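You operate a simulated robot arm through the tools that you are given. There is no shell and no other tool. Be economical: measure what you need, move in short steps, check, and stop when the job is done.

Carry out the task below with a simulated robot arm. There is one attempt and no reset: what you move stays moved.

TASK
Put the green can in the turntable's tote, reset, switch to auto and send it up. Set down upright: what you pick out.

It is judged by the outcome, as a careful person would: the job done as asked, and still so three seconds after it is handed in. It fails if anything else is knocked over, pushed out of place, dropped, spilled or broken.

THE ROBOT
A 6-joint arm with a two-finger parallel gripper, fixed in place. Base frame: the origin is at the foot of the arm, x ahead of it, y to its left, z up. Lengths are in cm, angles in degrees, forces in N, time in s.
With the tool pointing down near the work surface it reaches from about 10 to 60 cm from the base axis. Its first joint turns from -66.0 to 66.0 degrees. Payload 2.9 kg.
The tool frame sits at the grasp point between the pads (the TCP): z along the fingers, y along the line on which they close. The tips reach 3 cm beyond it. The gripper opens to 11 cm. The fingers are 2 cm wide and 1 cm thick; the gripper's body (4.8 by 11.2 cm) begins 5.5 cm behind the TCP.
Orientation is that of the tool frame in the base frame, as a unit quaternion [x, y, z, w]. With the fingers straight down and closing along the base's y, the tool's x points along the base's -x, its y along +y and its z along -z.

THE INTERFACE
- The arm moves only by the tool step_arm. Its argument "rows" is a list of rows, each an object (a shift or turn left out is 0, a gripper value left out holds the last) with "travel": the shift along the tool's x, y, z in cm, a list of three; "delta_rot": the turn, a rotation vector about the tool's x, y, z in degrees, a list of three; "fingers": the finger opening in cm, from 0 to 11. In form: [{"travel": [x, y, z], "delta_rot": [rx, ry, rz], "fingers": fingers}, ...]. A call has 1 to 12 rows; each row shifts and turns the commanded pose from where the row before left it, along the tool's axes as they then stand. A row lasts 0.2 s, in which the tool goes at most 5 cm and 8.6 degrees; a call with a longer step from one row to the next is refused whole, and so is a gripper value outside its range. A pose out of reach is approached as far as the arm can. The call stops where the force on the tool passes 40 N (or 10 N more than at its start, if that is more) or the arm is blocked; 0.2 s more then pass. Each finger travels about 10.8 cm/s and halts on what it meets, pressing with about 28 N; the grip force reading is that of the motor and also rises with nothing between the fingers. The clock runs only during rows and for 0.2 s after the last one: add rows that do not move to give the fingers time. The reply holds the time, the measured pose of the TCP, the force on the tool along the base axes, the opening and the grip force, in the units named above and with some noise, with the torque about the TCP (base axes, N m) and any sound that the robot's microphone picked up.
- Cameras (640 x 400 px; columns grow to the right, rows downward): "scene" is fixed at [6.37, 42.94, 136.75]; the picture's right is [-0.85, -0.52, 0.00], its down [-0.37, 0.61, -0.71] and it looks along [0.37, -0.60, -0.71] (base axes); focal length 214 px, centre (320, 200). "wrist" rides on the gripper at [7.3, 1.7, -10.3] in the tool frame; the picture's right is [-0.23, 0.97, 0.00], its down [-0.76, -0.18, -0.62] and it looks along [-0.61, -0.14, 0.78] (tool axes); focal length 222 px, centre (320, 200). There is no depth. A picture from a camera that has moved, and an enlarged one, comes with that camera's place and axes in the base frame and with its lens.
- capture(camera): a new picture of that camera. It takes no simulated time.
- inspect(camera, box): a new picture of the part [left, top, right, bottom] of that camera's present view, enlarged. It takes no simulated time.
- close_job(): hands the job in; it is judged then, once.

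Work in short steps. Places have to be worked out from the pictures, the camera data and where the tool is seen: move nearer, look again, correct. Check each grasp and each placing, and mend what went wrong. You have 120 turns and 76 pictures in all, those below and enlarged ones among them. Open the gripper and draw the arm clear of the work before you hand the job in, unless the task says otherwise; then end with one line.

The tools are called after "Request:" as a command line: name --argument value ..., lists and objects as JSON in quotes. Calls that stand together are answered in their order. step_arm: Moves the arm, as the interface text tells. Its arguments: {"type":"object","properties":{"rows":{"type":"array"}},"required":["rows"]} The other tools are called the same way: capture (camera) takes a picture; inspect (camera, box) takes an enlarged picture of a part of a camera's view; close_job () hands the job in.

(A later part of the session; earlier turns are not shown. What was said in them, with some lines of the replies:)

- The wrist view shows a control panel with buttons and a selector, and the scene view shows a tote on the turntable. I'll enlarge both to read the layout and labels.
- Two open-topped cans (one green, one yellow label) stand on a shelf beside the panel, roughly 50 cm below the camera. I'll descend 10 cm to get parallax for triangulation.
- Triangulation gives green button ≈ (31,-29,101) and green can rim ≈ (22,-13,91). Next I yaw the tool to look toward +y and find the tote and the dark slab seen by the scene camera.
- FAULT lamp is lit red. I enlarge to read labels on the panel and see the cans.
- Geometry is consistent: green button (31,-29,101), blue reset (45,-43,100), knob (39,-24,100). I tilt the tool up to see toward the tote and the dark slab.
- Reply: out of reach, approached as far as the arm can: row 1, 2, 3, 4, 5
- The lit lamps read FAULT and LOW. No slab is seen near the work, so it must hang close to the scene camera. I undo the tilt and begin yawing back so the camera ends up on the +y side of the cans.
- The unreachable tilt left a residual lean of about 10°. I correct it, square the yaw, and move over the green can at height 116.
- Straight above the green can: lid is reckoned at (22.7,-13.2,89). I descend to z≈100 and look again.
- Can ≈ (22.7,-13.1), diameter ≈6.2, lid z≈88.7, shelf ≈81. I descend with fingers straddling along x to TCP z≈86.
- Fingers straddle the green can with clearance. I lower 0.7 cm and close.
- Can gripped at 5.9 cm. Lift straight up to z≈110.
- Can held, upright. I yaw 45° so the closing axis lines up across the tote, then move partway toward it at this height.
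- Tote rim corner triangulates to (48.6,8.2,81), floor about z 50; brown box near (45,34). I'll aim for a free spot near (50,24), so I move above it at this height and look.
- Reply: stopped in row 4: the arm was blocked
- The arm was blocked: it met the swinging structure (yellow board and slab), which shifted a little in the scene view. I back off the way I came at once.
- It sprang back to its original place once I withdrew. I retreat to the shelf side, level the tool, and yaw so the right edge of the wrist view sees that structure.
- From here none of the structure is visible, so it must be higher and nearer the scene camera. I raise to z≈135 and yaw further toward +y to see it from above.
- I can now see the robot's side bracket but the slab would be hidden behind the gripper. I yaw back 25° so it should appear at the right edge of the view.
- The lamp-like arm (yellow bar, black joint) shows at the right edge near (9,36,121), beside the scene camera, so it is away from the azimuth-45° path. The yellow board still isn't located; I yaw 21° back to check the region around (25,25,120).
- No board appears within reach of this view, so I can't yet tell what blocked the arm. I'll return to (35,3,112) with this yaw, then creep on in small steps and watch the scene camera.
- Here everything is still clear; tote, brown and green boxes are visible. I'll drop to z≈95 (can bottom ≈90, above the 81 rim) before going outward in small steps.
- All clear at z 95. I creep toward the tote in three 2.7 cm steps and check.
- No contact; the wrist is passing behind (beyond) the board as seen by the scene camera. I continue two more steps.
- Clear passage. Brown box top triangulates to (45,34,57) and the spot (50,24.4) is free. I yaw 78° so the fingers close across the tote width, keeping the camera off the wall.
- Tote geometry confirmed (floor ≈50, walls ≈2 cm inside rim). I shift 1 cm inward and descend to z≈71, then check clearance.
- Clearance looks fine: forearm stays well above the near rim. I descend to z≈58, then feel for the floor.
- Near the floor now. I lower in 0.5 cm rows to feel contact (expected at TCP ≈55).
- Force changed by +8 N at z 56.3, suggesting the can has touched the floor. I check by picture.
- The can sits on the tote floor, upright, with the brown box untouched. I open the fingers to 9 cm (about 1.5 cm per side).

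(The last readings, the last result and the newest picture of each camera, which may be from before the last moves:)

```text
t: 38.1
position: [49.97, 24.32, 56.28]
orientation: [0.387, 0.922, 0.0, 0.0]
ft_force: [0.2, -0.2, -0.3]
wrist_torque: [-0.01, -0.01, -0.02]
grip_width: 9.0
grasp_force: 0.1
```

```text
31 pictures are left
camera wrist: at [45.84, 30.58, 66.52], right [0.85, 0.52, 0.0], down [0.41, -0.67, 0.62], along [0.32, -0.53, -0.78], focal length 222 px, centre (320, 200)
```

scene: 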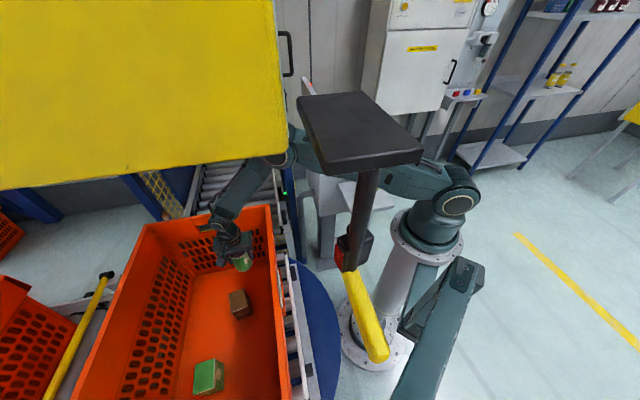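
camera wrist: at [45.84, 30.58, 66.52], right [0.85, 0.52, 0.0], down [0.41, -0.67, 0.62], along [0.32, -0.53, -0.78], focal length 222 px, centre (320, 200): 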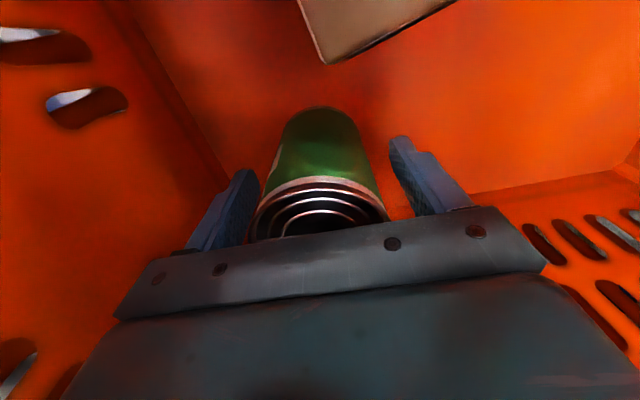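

Can released and standing. I rise straight up to z≈96.

Request:
step_arm --rows '[{"travel": [0, 0, -2]}, {"travel": [0, 0, -3]}, {"travel": [0, 0, -4]}, {"travel": [0, 0, -4]}, {"travel": [0, 0, -4.5]}, {"travel": [0, 0, -4.5]}, {"travel": [0, 0, -4.5]}, {"travel": [0, 0, -4.5]}, {"travel": [0, 0, -4.5]}, {"travel": [0, 0, -4.5]}]'

Request:
capture --camera "wrist"

Request:
capture --camera "scene"

```text
t: 40.3
position: [49.82, 24.09, 96.15]
orientation: [0.387, 0.922, -0.002, -0.001]
ft_force: [0.0, -0.2, -0.3]
wrist_torque: [-0.02, 0.02, 0.02]
grip_width: 9.0
grasp_force: 0.0
```

```text
30 pictures are left
camera wrist: at [45.81, 30.49, 106.43], right [0.85, 0.52, 0.0], down [0.41, -0.67, 0.62], along [0.32, -0.53, -0.78], focal length 222 px, centre (320, 200)
```

wrist: 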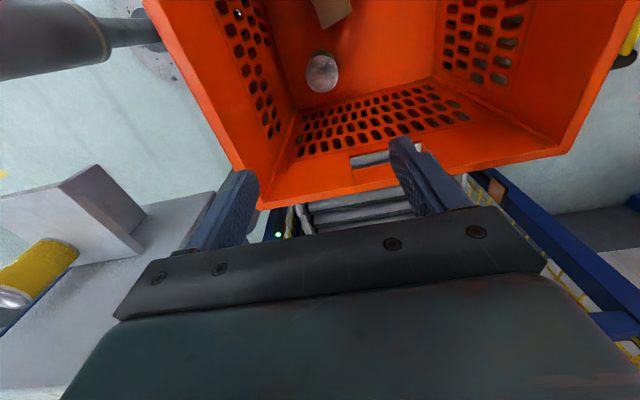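

```text
29 pictures are left
```

scene: 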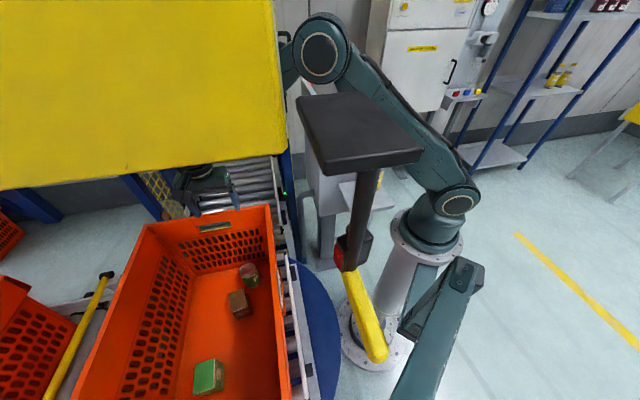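

The green can stands in the tote, upright, and nothing else has moved. Now I retrace my path: back to (42.7,13), yaw −90°.

Request:
step_arm --rows '[{"travel": [-0.7, -3.2, 0]}, {"travel": [-0.7, -3.2, 0]}, {"travel": [-0.7, -3.2, 0]}, {"travel": [-0.7, -3.2, 0]}]'

Request:
step_arm --rows '[{"delta_rot": [0, 0, -8.2]}, {"delta_rot": [0, 0, -8.2]}, {"delta_rot": [0, 0, -8.2]}, {"delta_rot": [0, 0, -8.2]}, {"delta_rot": [0, 0, -8.2]}, {"delta_rot": [0, 0, -8.2]}, {"delta_rot": [0, 0, -8.2]}, {"delta_rot": [0, 0, -8.2]}, {"delta_rot": [0, 0, -8.2]}, {"delta_rot": [0, 0, -8.2]}, {"delta_rot": [0, 0, -8.2]}]'

```text
t: 41.3
position: [42.88, 13.18, 96.12]
orientation: [0.387, 0.922, 0.001, 0.0]
ft_force: [0.6, -0.2, -0.1]
wrist_torque: [-0.01, 0.01, 0.0]
grip_width: 9.01
grasp_force: 0.0
```

```text
t: 43.7
position: [42.68, 13.32, 96.15]
orientation: [-0.382, 0.924, 0.0, 0.0]
ft_force: [0.1, 0.3, 0.0]
wrist_torque: [0.0, 0.03, 0.02]
grip_width: 8.99
grasp_force: 0.0
```

Now back to (33,0,96), then up to z≈125.

Request:
step_arm --rows '[{"travel": [4.07, -0.64, 0]}, {"travel": [4.07, -0.64, 0]}, {"travel": [4.07, -0.64, 0]}, {"travel": [4.07, -0.64, 0]}, {"travel": [0, 0, -4.8], "fingers": 0}, {"travel": [0, 0, -4.8]}, {"travel": [0, 0, -4.8]}, {"travel": [0, 0, -4.8]}, {"travel": [0, 0, -4.8]}, {"travel": [0, 0, -4.8]}]'

```text
t: 45.9
position: [32.96, 0.19, 125.02]
orientation: [-0.381, 0.924, -0.001, -0.001]
ft_force: [0.5, 0.2, 0.7]
wrist_torque: [-0.01, -0.04, -0.01]
grip_width: 0.01
grasp_force: 28.1
```

Next I move at z 125 over the button row (38,-36) and look down at the panel.

Request:
step_arm --rows '[{"travel": [2.76, -3.64, 0]}, {"travel": [2.76, -3.64, 0]}, {"travel": [2.76, -3.64, 0]}, {"travel": [2.76, -3.64, 0]}, {"travel": [2.76, -3.64, 0]}, {"travel": [2.76, -3.64, 0]}, {"travel": [2.76, -3.64, 0]}, {"travel": [2.76, -3.64, 0]}]'

Request:
capture --camera "wrist"

```text
t: 47.7
position: [37.86, -36.12, 125.02]
orientation: [-0.38, 0.925, 0.0, 0.0]
ft_force: [-0.7, -1.3, 0.1]
wrist_torque: [0.01, -0.01, 0.01]
grip_width: 0.0
grasp_force: 28.1
```

```text
28 pictures are left
camera wrist: at [31.27, -40.06, 135.36], right [-0.52, 0.85, 0.0], down [0.67, 0.41, 0.62], along [0.53, 0.33, -0.78], focal length 222 px, centre (320, 200)
```

wrist: 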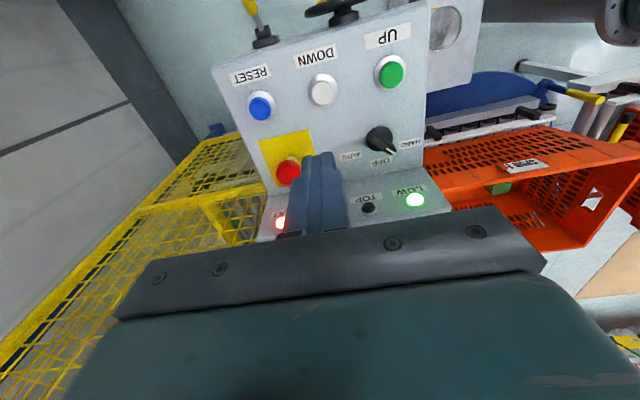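

Refined: blue (43.7,-42.2,~102), white (37.3,-35.9), green (30.5,-29.1), e-stop (49.7,-34.5). I move over RESET and descend so the tips are at ≈106.

Request:
step_arm --rows '[{"travel": [0.1, -4.2, 0]}, {"travel": [0.1, -4.2, 0]}, {"travel": [0, 0, 4]}, {"travel": [0, 0, 4]}, {"travel": [0, 0, 4]}, {"travel": [0, 0, 4]}]'

Request:
capture --camera "wrist"

```text
t: 49.1
position: [40.63, -39.22, 107.8]
orientation: [-0.38, 0.925, 0.0, 0.0]
ft_force: [0.1, -0.3, 0.5]
wrist_torque: [-0.03, -0.02, -0.04]
grip_width: 0.0
grasp_force: 28.0
out of reach, approached as far as the arm can: row 1, 2
```

```text
27 pictures are left
camera wrist: at [34.1, -43.2, 118.18], right [-0.52, 0.85, 0.0], down [0.67, 0.41, 0.62], along [0.53, 0.33, -0.78], focal length 222 px, centre (320, 200)
```

wrist: 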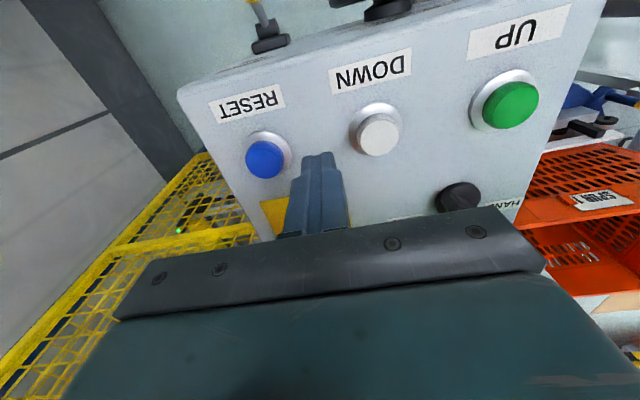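

RESET is at (43.8,-42.5). The outward step was reach-limited at height; now lower, I try the remaining 4.6 cm.

Request:
step_arm --rows '[{"travel": [0, -2.3, 0]}, {"travel": [0, -2.3, 0]}]'

Request:
capture --camera "wrist"

```text
t: 49.7
position: [43.85, -42.64, 107.89]
orientation: [-0.38, 0.925, 0.0, 0.0]
ft_force: [0.6, 0.5, 0.6]
wrist_torque: [0.0, 0.03, -0.02]
grip_width: 0.0
grasp_force: 28.0
```

```text
26 pictures are left
camera wrist: at [37.3, -46.55, 118.25], right [-0.52, 0.85, 0.0], down [0.67, 0.41, 0.62], along [0.53, 0.33, -0.78], focal length 222 px, centre (320, 200)
```

wrist: 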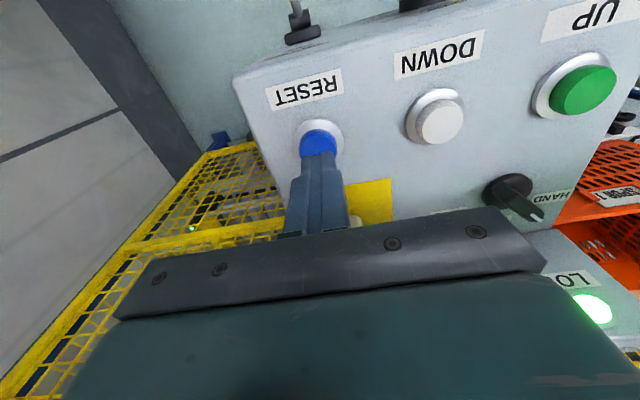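

The fingertips are right over the RESET button. I press down in small rows until force builds.

Request:
step_arm --rows '[{"travel": [0.1, 0.1, 1]}, {"travel": [0, 0, 0.7]}, {"travel": [0, 0, 0.5]}, {"travel": [0, 0, 0.4]}, {"travel": [0, 0, 0.4]}]'

Request:
capture --camera "wrist"

```text
t: 50.9
position: [43.65, -42.79, 104.8]
orientation: [-0.381, 0.925, 0.0, 0.0]
ft_force: [-0.7, 0.3, 0.6]
wrist_torque: [0.03, 0.0, -0.02]
grip_width: 0.0
grasp_force: 28.4
```

```text
25 pictures are left
camera wrist: at [37.14, -46.56, 115.2], right [-0.52, 0.85, 0.0], down [0.67, 0.41, 0.62], along [0.53, 0.33, -0.78], focal length 222 px, centre (320, 200)
```

wrist: 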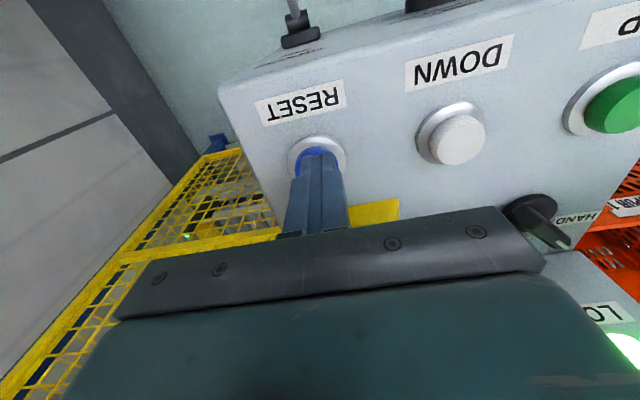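

No contact yet at tip z 101.8. I continue down in small rows.

Request:
step_arm --rows '[{"travel": [0, 0, 0.4]}, {"travel": [0, 0, 0.4]}, {"travel": [0, 0, 0.3]}, {"travel": [0, 0, 0.3]}]'

```text
t: 51.9
position: [43.64, -42.63, 104.23]
orientation: [-0.38, 0.925, -0.005, 0.002]
ft_force: [-5.1, 3.2, 10.5]
wrist_torque: [0.15, 0.13, 0.0]
grip_width: 0.0
grasp_force: 28.1
heard: click
stopped in row 4: the force on the tool passed its limit at 42 N (the readings are from after the stop); the commanded pose is now the measured one
```

Heard a click: RESET was pressed. I lift 6 cm and check the lamps.

Request:
step_arm --rows '[{"travel": [0, 0, -2]}, {"travel": [0, 0, -3]}, {"travel": [2, 2, -2]}]'

Request:
capture --camera "wrist"

```text
t: 52.7
position: [40.72, -42.55, 110.95]
orientation: [-0.38, 0.925, -0.004, 0.002]
ft_force: [-1.0, 0.5, 0.1]
wrist_torque: [-0.01, -0.01, 0.07]
grip_width: 0.02
grasp_force: 28.2
```

```text
24 pictures are left
camera wrist: at [34.19, -46.44, 121.36], right [-0.52, 0.85, -0.01], down [0.66, 0.41, 0.62], along [0.54, 0.32, -0.78], focal length 222 px, centre (320, 200)
```

wrist: 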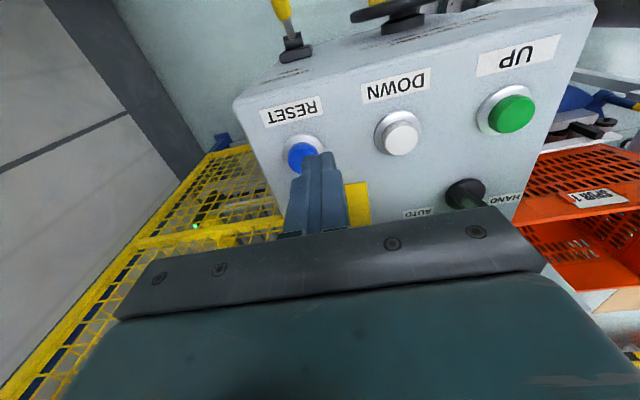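

Next I move back toward (33,-29,115) to see the fault lamp and the selector.

Request:
step_arm --rows '[{"travel": [-1, 3.75, -1]}, {"travel": [-1, 3.75, -1]}, {"travel": [-1, 3.75, -1]}, {"travel": [-1, 3.75, -1]}]'

Request:
capture --camera "wrist"

Request:
inspect --camera "wrist" --box '[150, 60, 400, 230]'

```text
t: 53.7
position: [33.09, -29.19, 114.89]
orientation: [-0.379, 0.925, -0.004, 0.001]
ft_force: [0.2, 0.6, 0.2]
wrist_torque: [0.0, -0.01, 0.01]
grip_width: 0.0
grasp_force: 28.0
```

```text
23 pictures are left
camera wrist: at [26.39, -33.04, 125.24], right [-0.52, 0.85, -0.01], down [0.66, 0.41, 0.62], along [0.54, 0.32, -0.78], focal length 222 px, centre (320, 200)
```

wrist: 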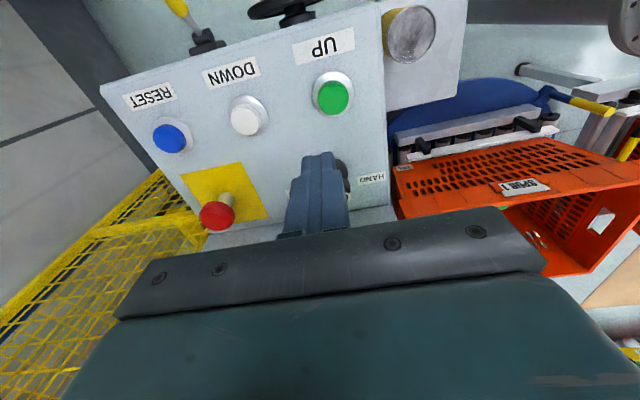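

```text
2.35 times, centred on (275, 145) of wrist
camera zoom: at [26.39, -33.04, 125.24], right [-0.52, 0.85, -0.01], down [0.66, 0.41, 0.62], along [0.54, 0.32, -0.78], focal length 523 px, centre (426, 329)
```

zoom: 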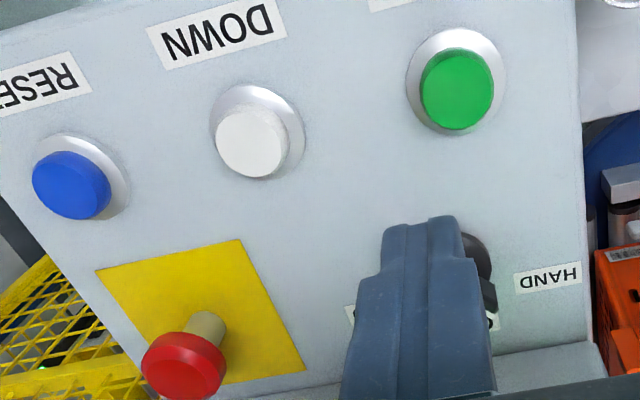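

The fingers hide the selector. I back up and sideways for a clear look.

Request:
step_arm --rows '[{"travel": [2, 3.5, -2]}, {"travel": [2, 3.5, -2]}, {"travel": [2, 1, -3]}]'

Request:
inspect --camera "wrist" --box '[130, 40, 400, 230]'

```text
t: 54.5
position: [23.14, -27.7, 121.82]
orientation: [-0.38, 0.925, -0.005, 0.002]
ft_force: [-0.1, 0.1, -1.0]
wrist_torque: [-0.02, 0.0, 0.03]
grip_width: 0.0
grasp_force: 27.6
```

```text
2.11 times, centred on (265, 135) of wrist
camera zoom: at [16.44, -31.51, 132.22], right [-0.52, 0.85, -0.01], down [0.66, 0.41, 0.62], along [0.54, 0.32, -0.78], focal length 468 px, centre (436, 337)
```

zoom: 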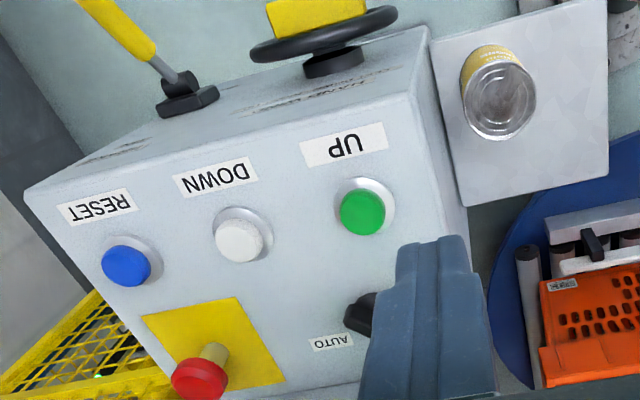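

Still half hidden; I slide 5 cm further along tool +y.

Request:
step_arm --rows '[{"travel": [0, 4, 0]}, {"travel": [0, 3, 0]}]'

Request:
inspect --camera "wrist" --box '[150, 60, 330, 250]'

```text
t: 55.1
position: [18.16, -22.59, 121.88]
orientation: [-0.38, 0.925, -0.005, 0.002]
ft_force: [-0.2, 0.8, 0.2]
wrist_torque: [-0.02, -0.06, 0.01]
grip_width: 0.0
grasp_force: 28.0
```

```text
2.11 times, centred on (240, 155) of wrist
camera zoom: at [11.55, -26.41, 132.1], right [-0.52, 0.85, -0.01], down [0.66, 0.41, 0.62], along [0.54, 0.32, -0.78], focal length 468 px, centre (488, 295)
```

zoom: 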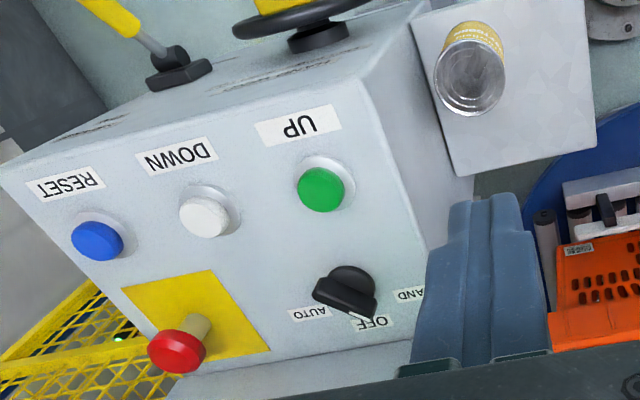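

The selector points at OFF. For a sharper view from above, I move so that the camera looks at the knob beside the fingers.

Request:
step_arm --rows '[{"travel": [-2.35, -3.92, 1.1]}, {"travel": [-2.35, -3.92, 1.1]}, {"travel": [-2.35, -3.92, 1.1]}, {"travel": [-2.35, -3.92, 1.1]}, {"travel": [-2.35, -3.92, 1.1]}, {"travel": [-2.35, -3.92, 1.1]}]'

Request:
inspect --camera "wrist" --box '[310, 20, 490, 210]'

```text
t: 56.5
position: [44.94, -29.44, 115.42]
orientation: [-0.38, 0.925, -0.005, 0.001]
ft_force: [-0.4, 0.2, -0.2]
wrist_torque: [-0.02, -0.01, 0.05]
grip_width: 0.01
grasp_force: 28.1
```

```text
2.11 times, centred on (400, 115) of wrist
camera zoom: at [38.27, -33.29, 125.69], right [-0.52, 0.85, -0.01], down [0.66, 0.41, 0.62], along [0.54, 0.32, -0.78], focal length 468 px, centre (152, 379)
```

zoom: 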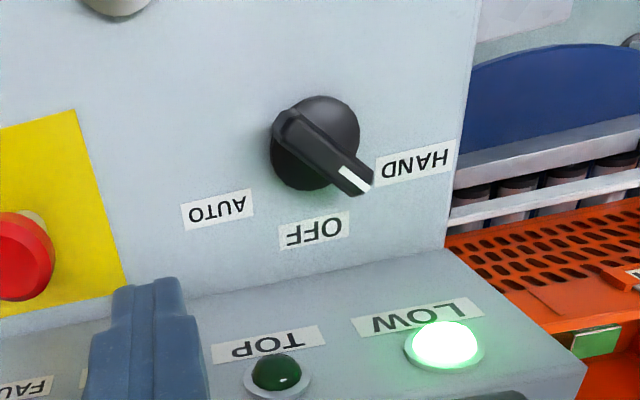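

Clear view: the selector bar lies along +y, centre (38.9,-23.9), pointer in the HAND position; AUTO is 90° clockwise. The lamp riser is 7.7 cm behind, so gripping it works. I go over it, open to 5 cm and turn the tool so the fingers straddle the bar.

Request:
step_arm --rows '[{"travel": [0.2, 4.05, 0], "fingers": 5}, {"travel": [0.2, 4.05, 0]}, {"delta_rot": [0, 0, -8.5]}, {"delta_rot": [0, 0, -8.5]}, {"delta_rot": [0, 0, -8.5]}, {"delta_rot": [0, 0, -8.5]}, {"delta_rot": [0, 0, -8.5]}, {"travel": [0, 0, 3]}]'

Request:
capture --camera "wrist"

```text
t: 58.3
position: [38.9, -24.09, 112.33]
orientation: [-0.69, 0.724, -0.005, 0.0]
ft_force: [0.2, 0.1, 0.1]
wrist_torque: [-0.03, -0.02, 0.0]
grip_width: 5.0
grasp_force: 0.1
```

```text
18 pictures are left
camera wrist: at [36.62, -31.17, 122.67], right [-0.96, 0.27, -0.01], down [0.21, 0.76, 0.62], along [0.17, 0.59, -0.79], focal length 222 px, centre (320, 200)
```

wrist: 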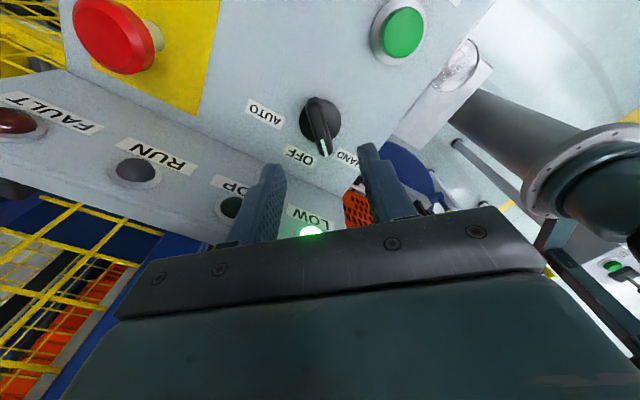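

FAULT lamp is out now. The fingers straddle the bar; I descend toward it, then gently to tip z≈101.7.

Request:
step_arm --rows '[{"travel": [0, 0.1, 3]}, {"travel": [0, 0, 2.5]}, {"travel": [0, 0, 1]}, {"travel": [0, 0, 0.6]}, {"travel": [0, 0, 0.4]}]'

Request:
inspect --camera "wrist" --box '[220, 60, 420, 240]'

```text
t: 59.5
position: [38.81, -24.07, 104.81]
orientation: [-0.69, 0.724, -0.005, 0.0]
ft_force: [0.1, -0.3, 0.0]
wrist_torque: [0.01, 0.01, -0.01]
grip_width: 5.03
grasp_force: 0.1
```

```text
2.22 times, centred on (320, 150) of wrist
camera zoom: at [36.55, -31.19, 115.13], right [-0.96, 0.27, -0.01], down [0.21, 0.76, 0.62], along [0.18, 0.59, -0.79], focal length 494 px, centre (320, 311)
```

zoom: 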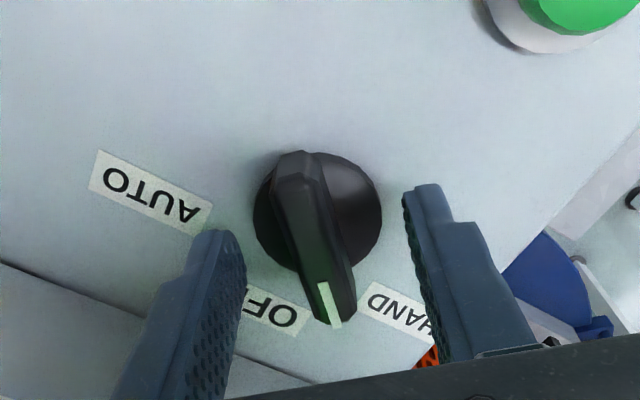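

The tips are just at the bar's sides, above the knob disc. I lower 0.9 cm more and close on the bar.

Request:
step_arm --rows '[{"travel": [0, 0, 0.5]}, {"travel": [0, 0, 0.4]}, {"fingers": 3}, {"fingers": 0.5}, {"fingers": 0.5}, {}]'

Request:
inspect --camera "wrist" --box '[220, 60, 420, 240]'

```text
t: 60.9
position: [38.98, -24.18, 104.16]
orientation: [-0.689, 0.725, -0.009, 0.001]
ft_force: [6.5, -4.3, 34.0]
wrist_torque: [0.13, 1.05, 0.06]
grip_width: 1.42
grasp_force: 45.0
```

```text
2.22 times, centred on (320, 150) of wrist
camera zoom: at [36.62, -31.2, 114.52], right [-0.96, 0.27, -0.02], down [0.21, 0.76, 0.62], along [0.18, 0.59, -0.79], focal length 494 px, centre (320, 311)
```

zoom: 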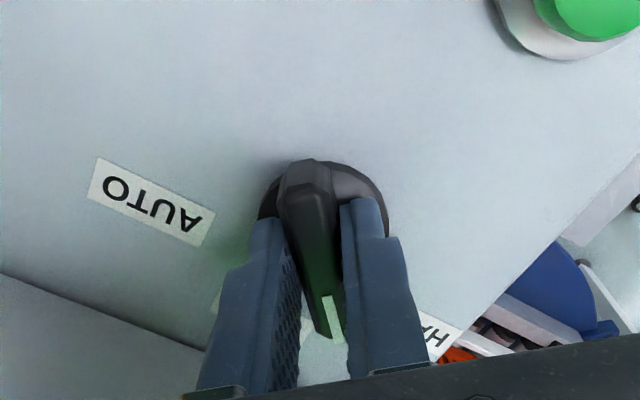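

Gripped at 1.4 cm but a finger is pressing on the disc (34 N). I raise 0.4 cm to relieve it.

Request:
step_arm --rows '[{"travel": [0, 0, -0.2]}, {"travel": [0, 0, -0.2]}, {}]'

```text
t: 61.7
position: [39.03, -24.14, 103.99]
orientation: [-0.689, 0.724, -0.006, 0.0]
ft_force: [21.5, -12.5, -5.9]
wrist_torque: [-1.01, 0.61, 0.0]
grip_width: 1.38
grasp_force: 45.1
```

There is a lateral load (+x 21 N), so the knob centre is slightly off from my command. I shift 0.25 cm to unload.

Request:
step_arm --rows '[{"travel": [0.1, -0.2, 0]}, {}]'

```text
t: 62.3
position: [38.97, -24.18, 104.15]
orientation: [-0.688, 0.726, -0.003, 0.0]
ft_force: [6.6, -6.4, -16.9]
wrist_torque: [-1.29, 0.15, 0.07]
grip_width: 1.4
grasp_force: 45.3
```

Load reduced. I start turning clockwise in small rows.

Request:
step_arm --rows '[{"travel": [0, 0, 0.1], "delta_rot": [0, 0, 6]}, {"delta_rot": [0, 0, 7]}, {"delta_rot": [0, 0, 7]}, {"delta_rot": [0, 0, 7]}]'

```text
t: 63.3
position: [38.81, -24.13, 104.21]
orientation: [-0.5, 0.866, -0.002, 0.0]
ft_force: [-13.1, 3.5, -8.1]
wrist_torque: [-0.62, 1.21, 0.05]
grip_width: 1.4
grasp_force: 45.1
```

Rotated 27° with small load. I continue with a tiny centring correction.

Request:
step_arm --rows '[{"travel": [0, 0.12, 0], "delta_rot": [0, 0, 7]}, {"delta_rot": [0, 0, 7]}, {"delta_rot": [0, 0, 7]}, {"delta_rot": [0, 0, 7]}]'

```text
t: 64.3
position: [38.62, -24.03, 104.04]
orientation: [-0.277, 0.961, -0.003, 0.001]
ft_force: [-16.8, 3.4, -5.8]
wrist_torque: [0.07, 1.36, 0.08]
grip_width: 1.39
grasp_force: 44.9
```

Rotated 55° so far. I continue with another small correction.

Request:
step_arm --rows '[{"travel": [0.12, 0.06, 0], "delta_rot": [0, 0, 7]}, {"delta_rot": [0, 0, 7]}, {"delta_rot": [0, 0, 7]}, {"delta_rot": [0, 0, 7]}]'

Request:
inspect --camera "wrist" --box '[200, 20, 440, 240]'

```text
t: 65.3
position: [38.74, -23.93, 104.05]
orientation: [-0.038, 0.999, -0.002, 0.002]
ft_force: [-6.8, 23.4, -2.2]
wrist_torque: [0.88, 0.95, 0.05]
grip_width: 1.38
grasp_force: 45.3
```

```text
1.82 times, centred on (320, 130) of wrist
camera zoom: at [31.17, -22.73, 114.45], right [0.15, 0.99, 0.0], down [0.77, -0.12, 0.63], along [0.62, -0.1, -0.78], focal length 404 px, centre (320, 327)
```

zoom: 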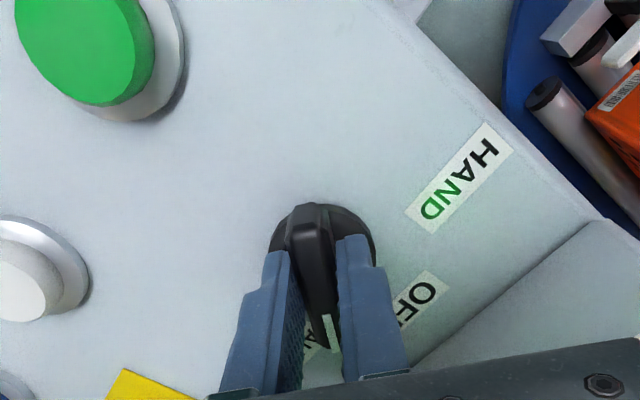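

Turned 83° with the pointer nearly at AUTO. I turn a few degrees more, watching the torque for the stop.

Request:
step_arm --rows '[{"travel": [0.05, 0.1, 0], "delta_rot": [0, 0, 3]}, {"delta_rot": [0, 0, 3]}, {}]'

```text
t: 66.1
position: [38.74, -23.91, 104.24]
orientation: [0.013, 1.0, -0.001, 0.003]
ft_force: [-2.0, 23.7, -5.3]
wrist_torque: [0.93, 0.74, 1.01]
grip_width: 1.41
grasp_force: 45.3
```

Torque jumped to 1 N·m at 89° turned — the end stop at AUTO. I release and rise.

Request:
step_arm --rows '[{"fingers": 3}, {"fingers": 4.5}, {}, {"travel": [0, 0, -2]}, {"travel": [0, 0, -4]}, {"travel": [0, 0, -4]}]'

Request:
capture --camera "wrist"

```text
t: 67.5
position: [38.62, -23.87, 114.21]
orientation: [0.016, 1.0, -0.004, 0.004]
ft_force: [-0.1, -0.2, 0.1]
wrist_torque: [0.0, -0.02, -0.01]
grip_width: 4.49
grasp_force: 0.1
```

```text
14 pictures are left
camera wrist: at [31.25, -21.96, 124.51], right [0.26, 0.97, -0.01], down [0.75, -0.2, 0.63], along [0.61, -0.17, -0.78], focal length 222 px, centre (320, 200)
```

wrist: 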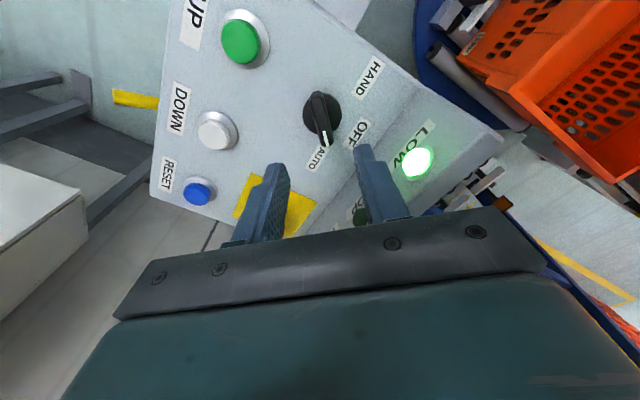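

The selector now points at AUTO. I close the fingers and move above the green UP button (30.7,-29.1), down to z≈107.

Request:
step_arm --rows '[{"travel": [4, -2.6, 0], "fingers": 0}, {"travel": [4, -2.6, 0]}, {"travel": [0, 0, 4]}, {"travel": [0, 0, 3]}]'

Request:
capture --camera "wrist"

```text
t: 68.5
position: [30.52, -28.97, 107.0]
orientation: [0.016, 1.0, -0.004, 0.003]
ft_force: [0.4, 0.2, 0.9]
wrist_torque: [0.03, -0.01, -0.01]
grip_width: 0.03
grasp_force: 28.0
```

```text
13 pictures are left
camera wrist: at [23.07, -27.0, 117.32], right [0.26, 0.97, -0.01], down [0.75, -0.2, 0.63], along [0.61, -0.17, -0.78], focal length 222 px, centre (320, 200)
```

wrist: 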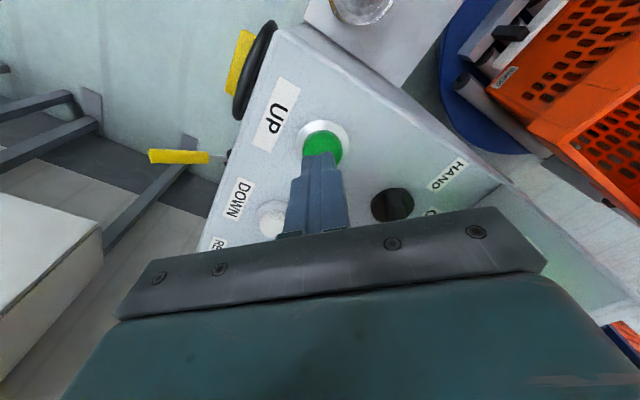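

Fingertips centred over UP. I press down gently until the click.

Request:
step_arm --rows '[{"travel": [0, 0, 1.2]}, {"travel": [0, 0, 0.8]}, {"travel": [0, 0, 0.4]}, {"travel": [0, 0, 0.4]}, {"travel": [0, 0, 0.3]}, {"travel": [0, 0, 0.3]}, {"travel": [0, 0, 0.3]}]'

```text
t: 70.0
position: [30.57, -29.01, 104.24]
orientation: [0.016, 1.0, -0.006, 0.006]
ft_force: [-6.3, 4.7, 17.6]
wrist_torque: [0.23, 0.32, 0.0]
grip_width: 0.02
grasp_force: 28.1
heard: click
stopped in row 7: the force on the tool passed its limit at 45 N (the readings are from after the stop); the commanded pose is now the measured one
```

Click heard. I lift off and look at what happens.

Request:
step_arm --rows '[{"travel": [0, 0, -2]}, {"travel": [0, 0, -4]}, {"travel": [0, 0, -4]}, {"travel": [2, 0, -4]}, {"travel": [3, 0, -2], "fingers": 6}]'

Request:
capture --camera "wrist"

Request:
capture --camera "scene"

```text
t: 71.2
position: [25.39, -28.71, 120.01]
orientation: [0.016, 1.0, -0.005, 0.004]
ft_force: [0.3, -0.1, 0.8]
wrist_torque: [0.02, -0.02, 0.02]
grip_width: 5.99
grasp_force: 0.0
```

```text
12 pictures are left
camera wrist: at [17.91, -26.63, 130.27], right [0.26, 0.97, -0.01], down [0.75, -0.2, 0.63], along [0.61, -0.17, -0.77], focal length 222 px, centre (320, 200)
```

wrist: 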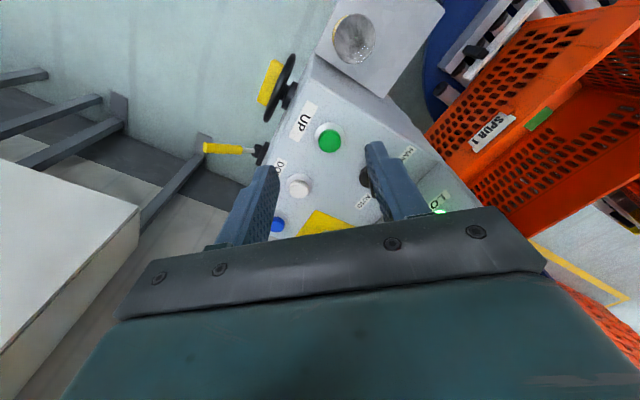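

```text
11 pictures are left
```

scene: 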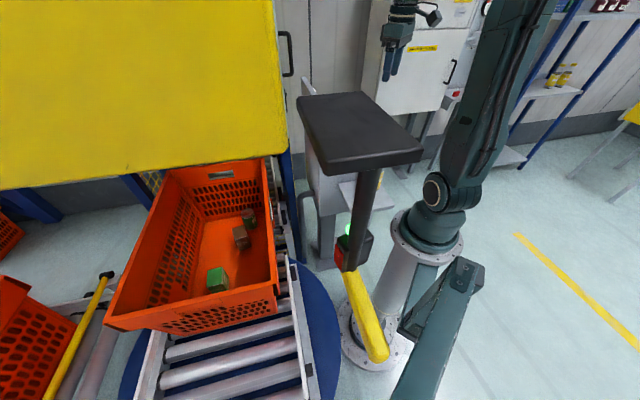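

It works: the tote is rolling off the turntable toward the lift. I hold the arm clear and wait.

Request:
step_arm --rows '[{}, {}, {}, {}, {}, {}, {}, {}, {}, {}, {}, {}]'

Request:
step_arm --rows '[{}, {}, {}, {}, {}, {}, {}, {}, {}, {}, {}, {}]'

Request:
capture --camera "scene"

Request:
capture --camera "wrist"

```text
t: 73.8
position: [25.32, -28.59, 120.11]
orientation: [0.017, 1.0, -0.005, 0.005]
ft_force: [0.3, -0.6, 0.0]
wrist_torque: [-0.01, 0.0, 0.0]
grip_width: 5.98
grasp_force: 0.0
```

```text
t: 76.4
position: [25.44, -28.85, 119.98]
orientation: [0.017, 1.0, -0.005, 0.005]
ft_force: [-0.7, 0.4, -0.2]
wrist_torque: [0.0, -0.04, 0.01]
grip_width: 6.0
grasp_force: 0.2
```

```text
10 pictures are left
```

scene: 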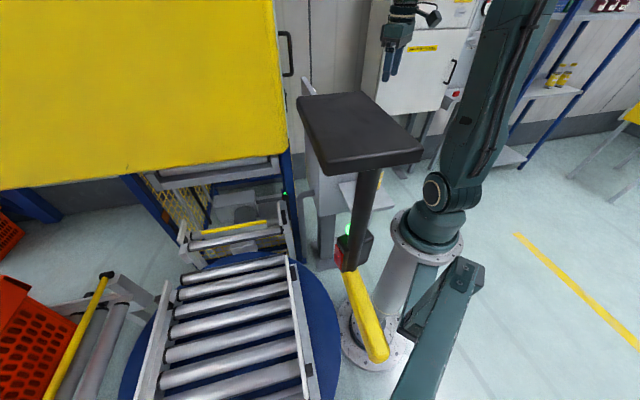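

```text
9 pictures are left
camera wrist: at [17.94, -26.65, 130.23], right [0.26, 0.97, -0.01], down [0.75, -0.2, 0.63], along [0.61, -0.17, -0.77], focal length 222 px, centre (320, 200)
```

wrist: 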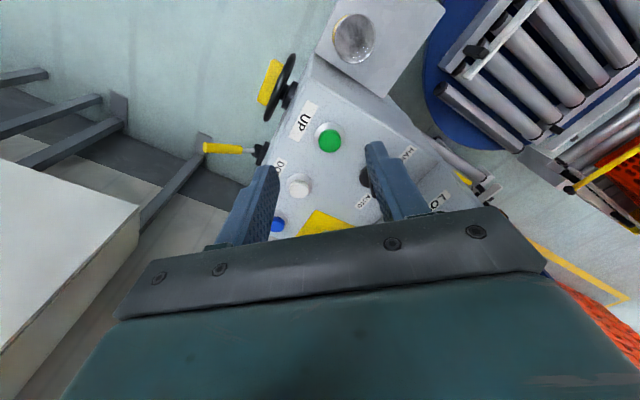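

The tote is in the lift, the lift is on its way up, and LOW has gone out. I wait for the TOP position.

Request:
step_arm --rows '[{}, {}, {}, {}, {}, {}, {}, {}, {}, {}, {}, {}]'

Request:
step_arm --rows '[{}, {}, {}, {}, {}, {}, {}, {}, {}, {}, {}, {}]'

Request:
step_arm --rows '[{"travel": [2, 3, -1], "fingers": 11}, {"travel": [2, 3, -1]}, {"travel": [0, 3, -1]}, {}, {}, {}, {}, {}]'

Request:
capture --camera "wrist"

Request:
capture --camera "scene"

```text
t: 79.0
position: [25.44, -28.58, 120.08]
orientation: [0.016, 1.0, -0.005, 0.005]
ft_force: [0.1, 0.3, 0.4]
wrist_torque: [0.04, 0.03, 0.03]
grip_width: 6.01
grasp_force: 0.0
```

```text
t: 81.6
position: [25.49, -28.77, 120.13]
orientation: [0.016, 1.0, -0.005, 0.005]
ft_force: [0.4, 0.0, 0.0]
wrist_torque: [-0.02, -0.01, 0.01]
grip_width: 6.02
grasp_force: 0.0
```

```text
t: 83.4
position: [21.59, -19.65, 122.72]
orientation: [0.016, 1.0, -0.006, 0.006]
ft_force: [-0.4, 0.1, 0.3]
wrist_torque: [0.03, 0.02, 0.0]
grip_width: 10.98
grasp_force: 0.0
```

```text
8 pictures are left
camera wrist: at [14.25, -17.5, 133.04], right [0.26, 0.97, -0.01], down [0.75, -0.2, 0.63], along [0.61, -0.17, -0.77], focal length 222 px, centre (320, 200)
```

wrist: 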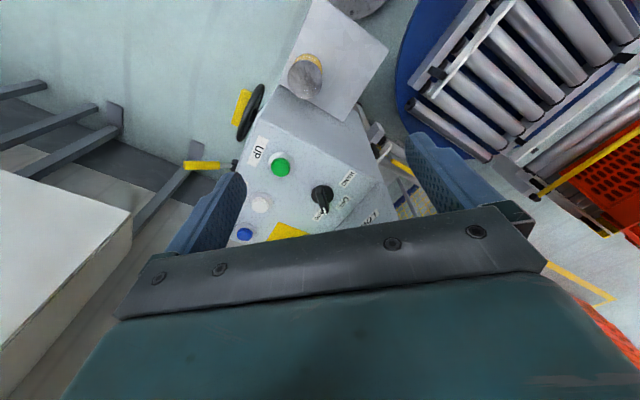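

```text
7 pictures are left
```

scene: 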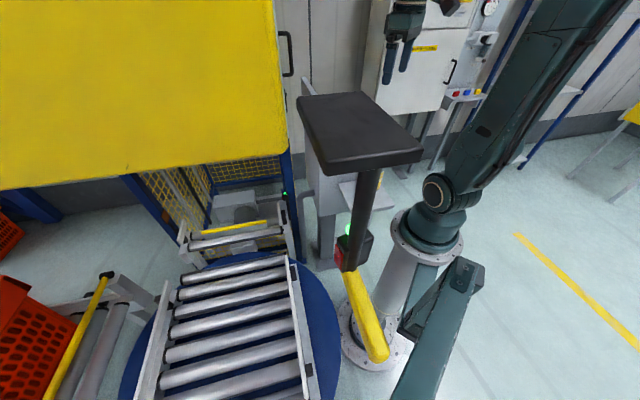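

The lift has risen. I raise a bit to see the TOP/FAULT lamps.

Request:
step_arm --rows '[{"travel": [0, 0, -4]}, {"travel": [0, 0, -4]}, {"travel": [0, -1, -4]}, {}, {}, {}, {}, {}, {}]'

Request:
inspect --camera "wrist" --box '[220, 60, 440, 240]'

```text
t: 85.4
position: [21.62, -20.21, 134.93]
orientation: [0.017, 1.0, -0.006, 0.006]
ft_force: [-0.5, 0.0, 0.2]
wrist_torque: [0.02, 0.01, -0.03]
grip_width: 10.98
grasp_force: 0.1
```

```text
2.22 times, centred on (330, 150) of wrist
camera zoom: at [14.22, -18.31, 145.21], right [0.26, 0.97, -0.01], down [0.75, -0.2, 0.63], along [0.61, -0.17, -0.77], focal length 494 px, centre (298, 311)
```

zoom: 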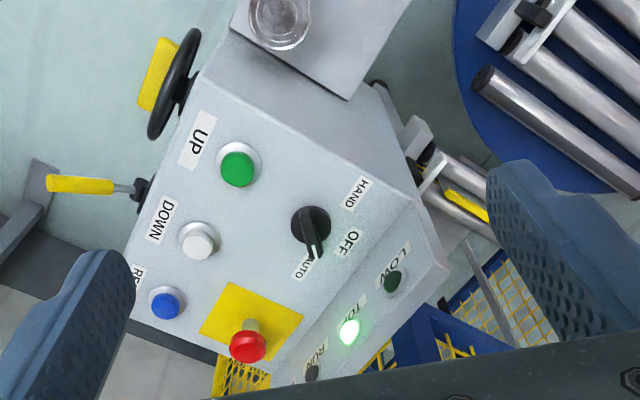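

TOP is lit, RUN is off, the selector is at AUTO, and the arm is clear with the gripper open. I hand the job in.

Request:
close_job

```text
The job is handed in.
```

The green can stood upright in the tote when it left the turntable. I pressed RESET (the fault lamp went out), turned the selector to AUTO and pressed UP; the lift went up and its TOP lamp is lit. On the first approach to the tote the arm was briefly blocked by something I couldn't identify. Objects near the scene camera shifted, but were back in place once I withdrew.
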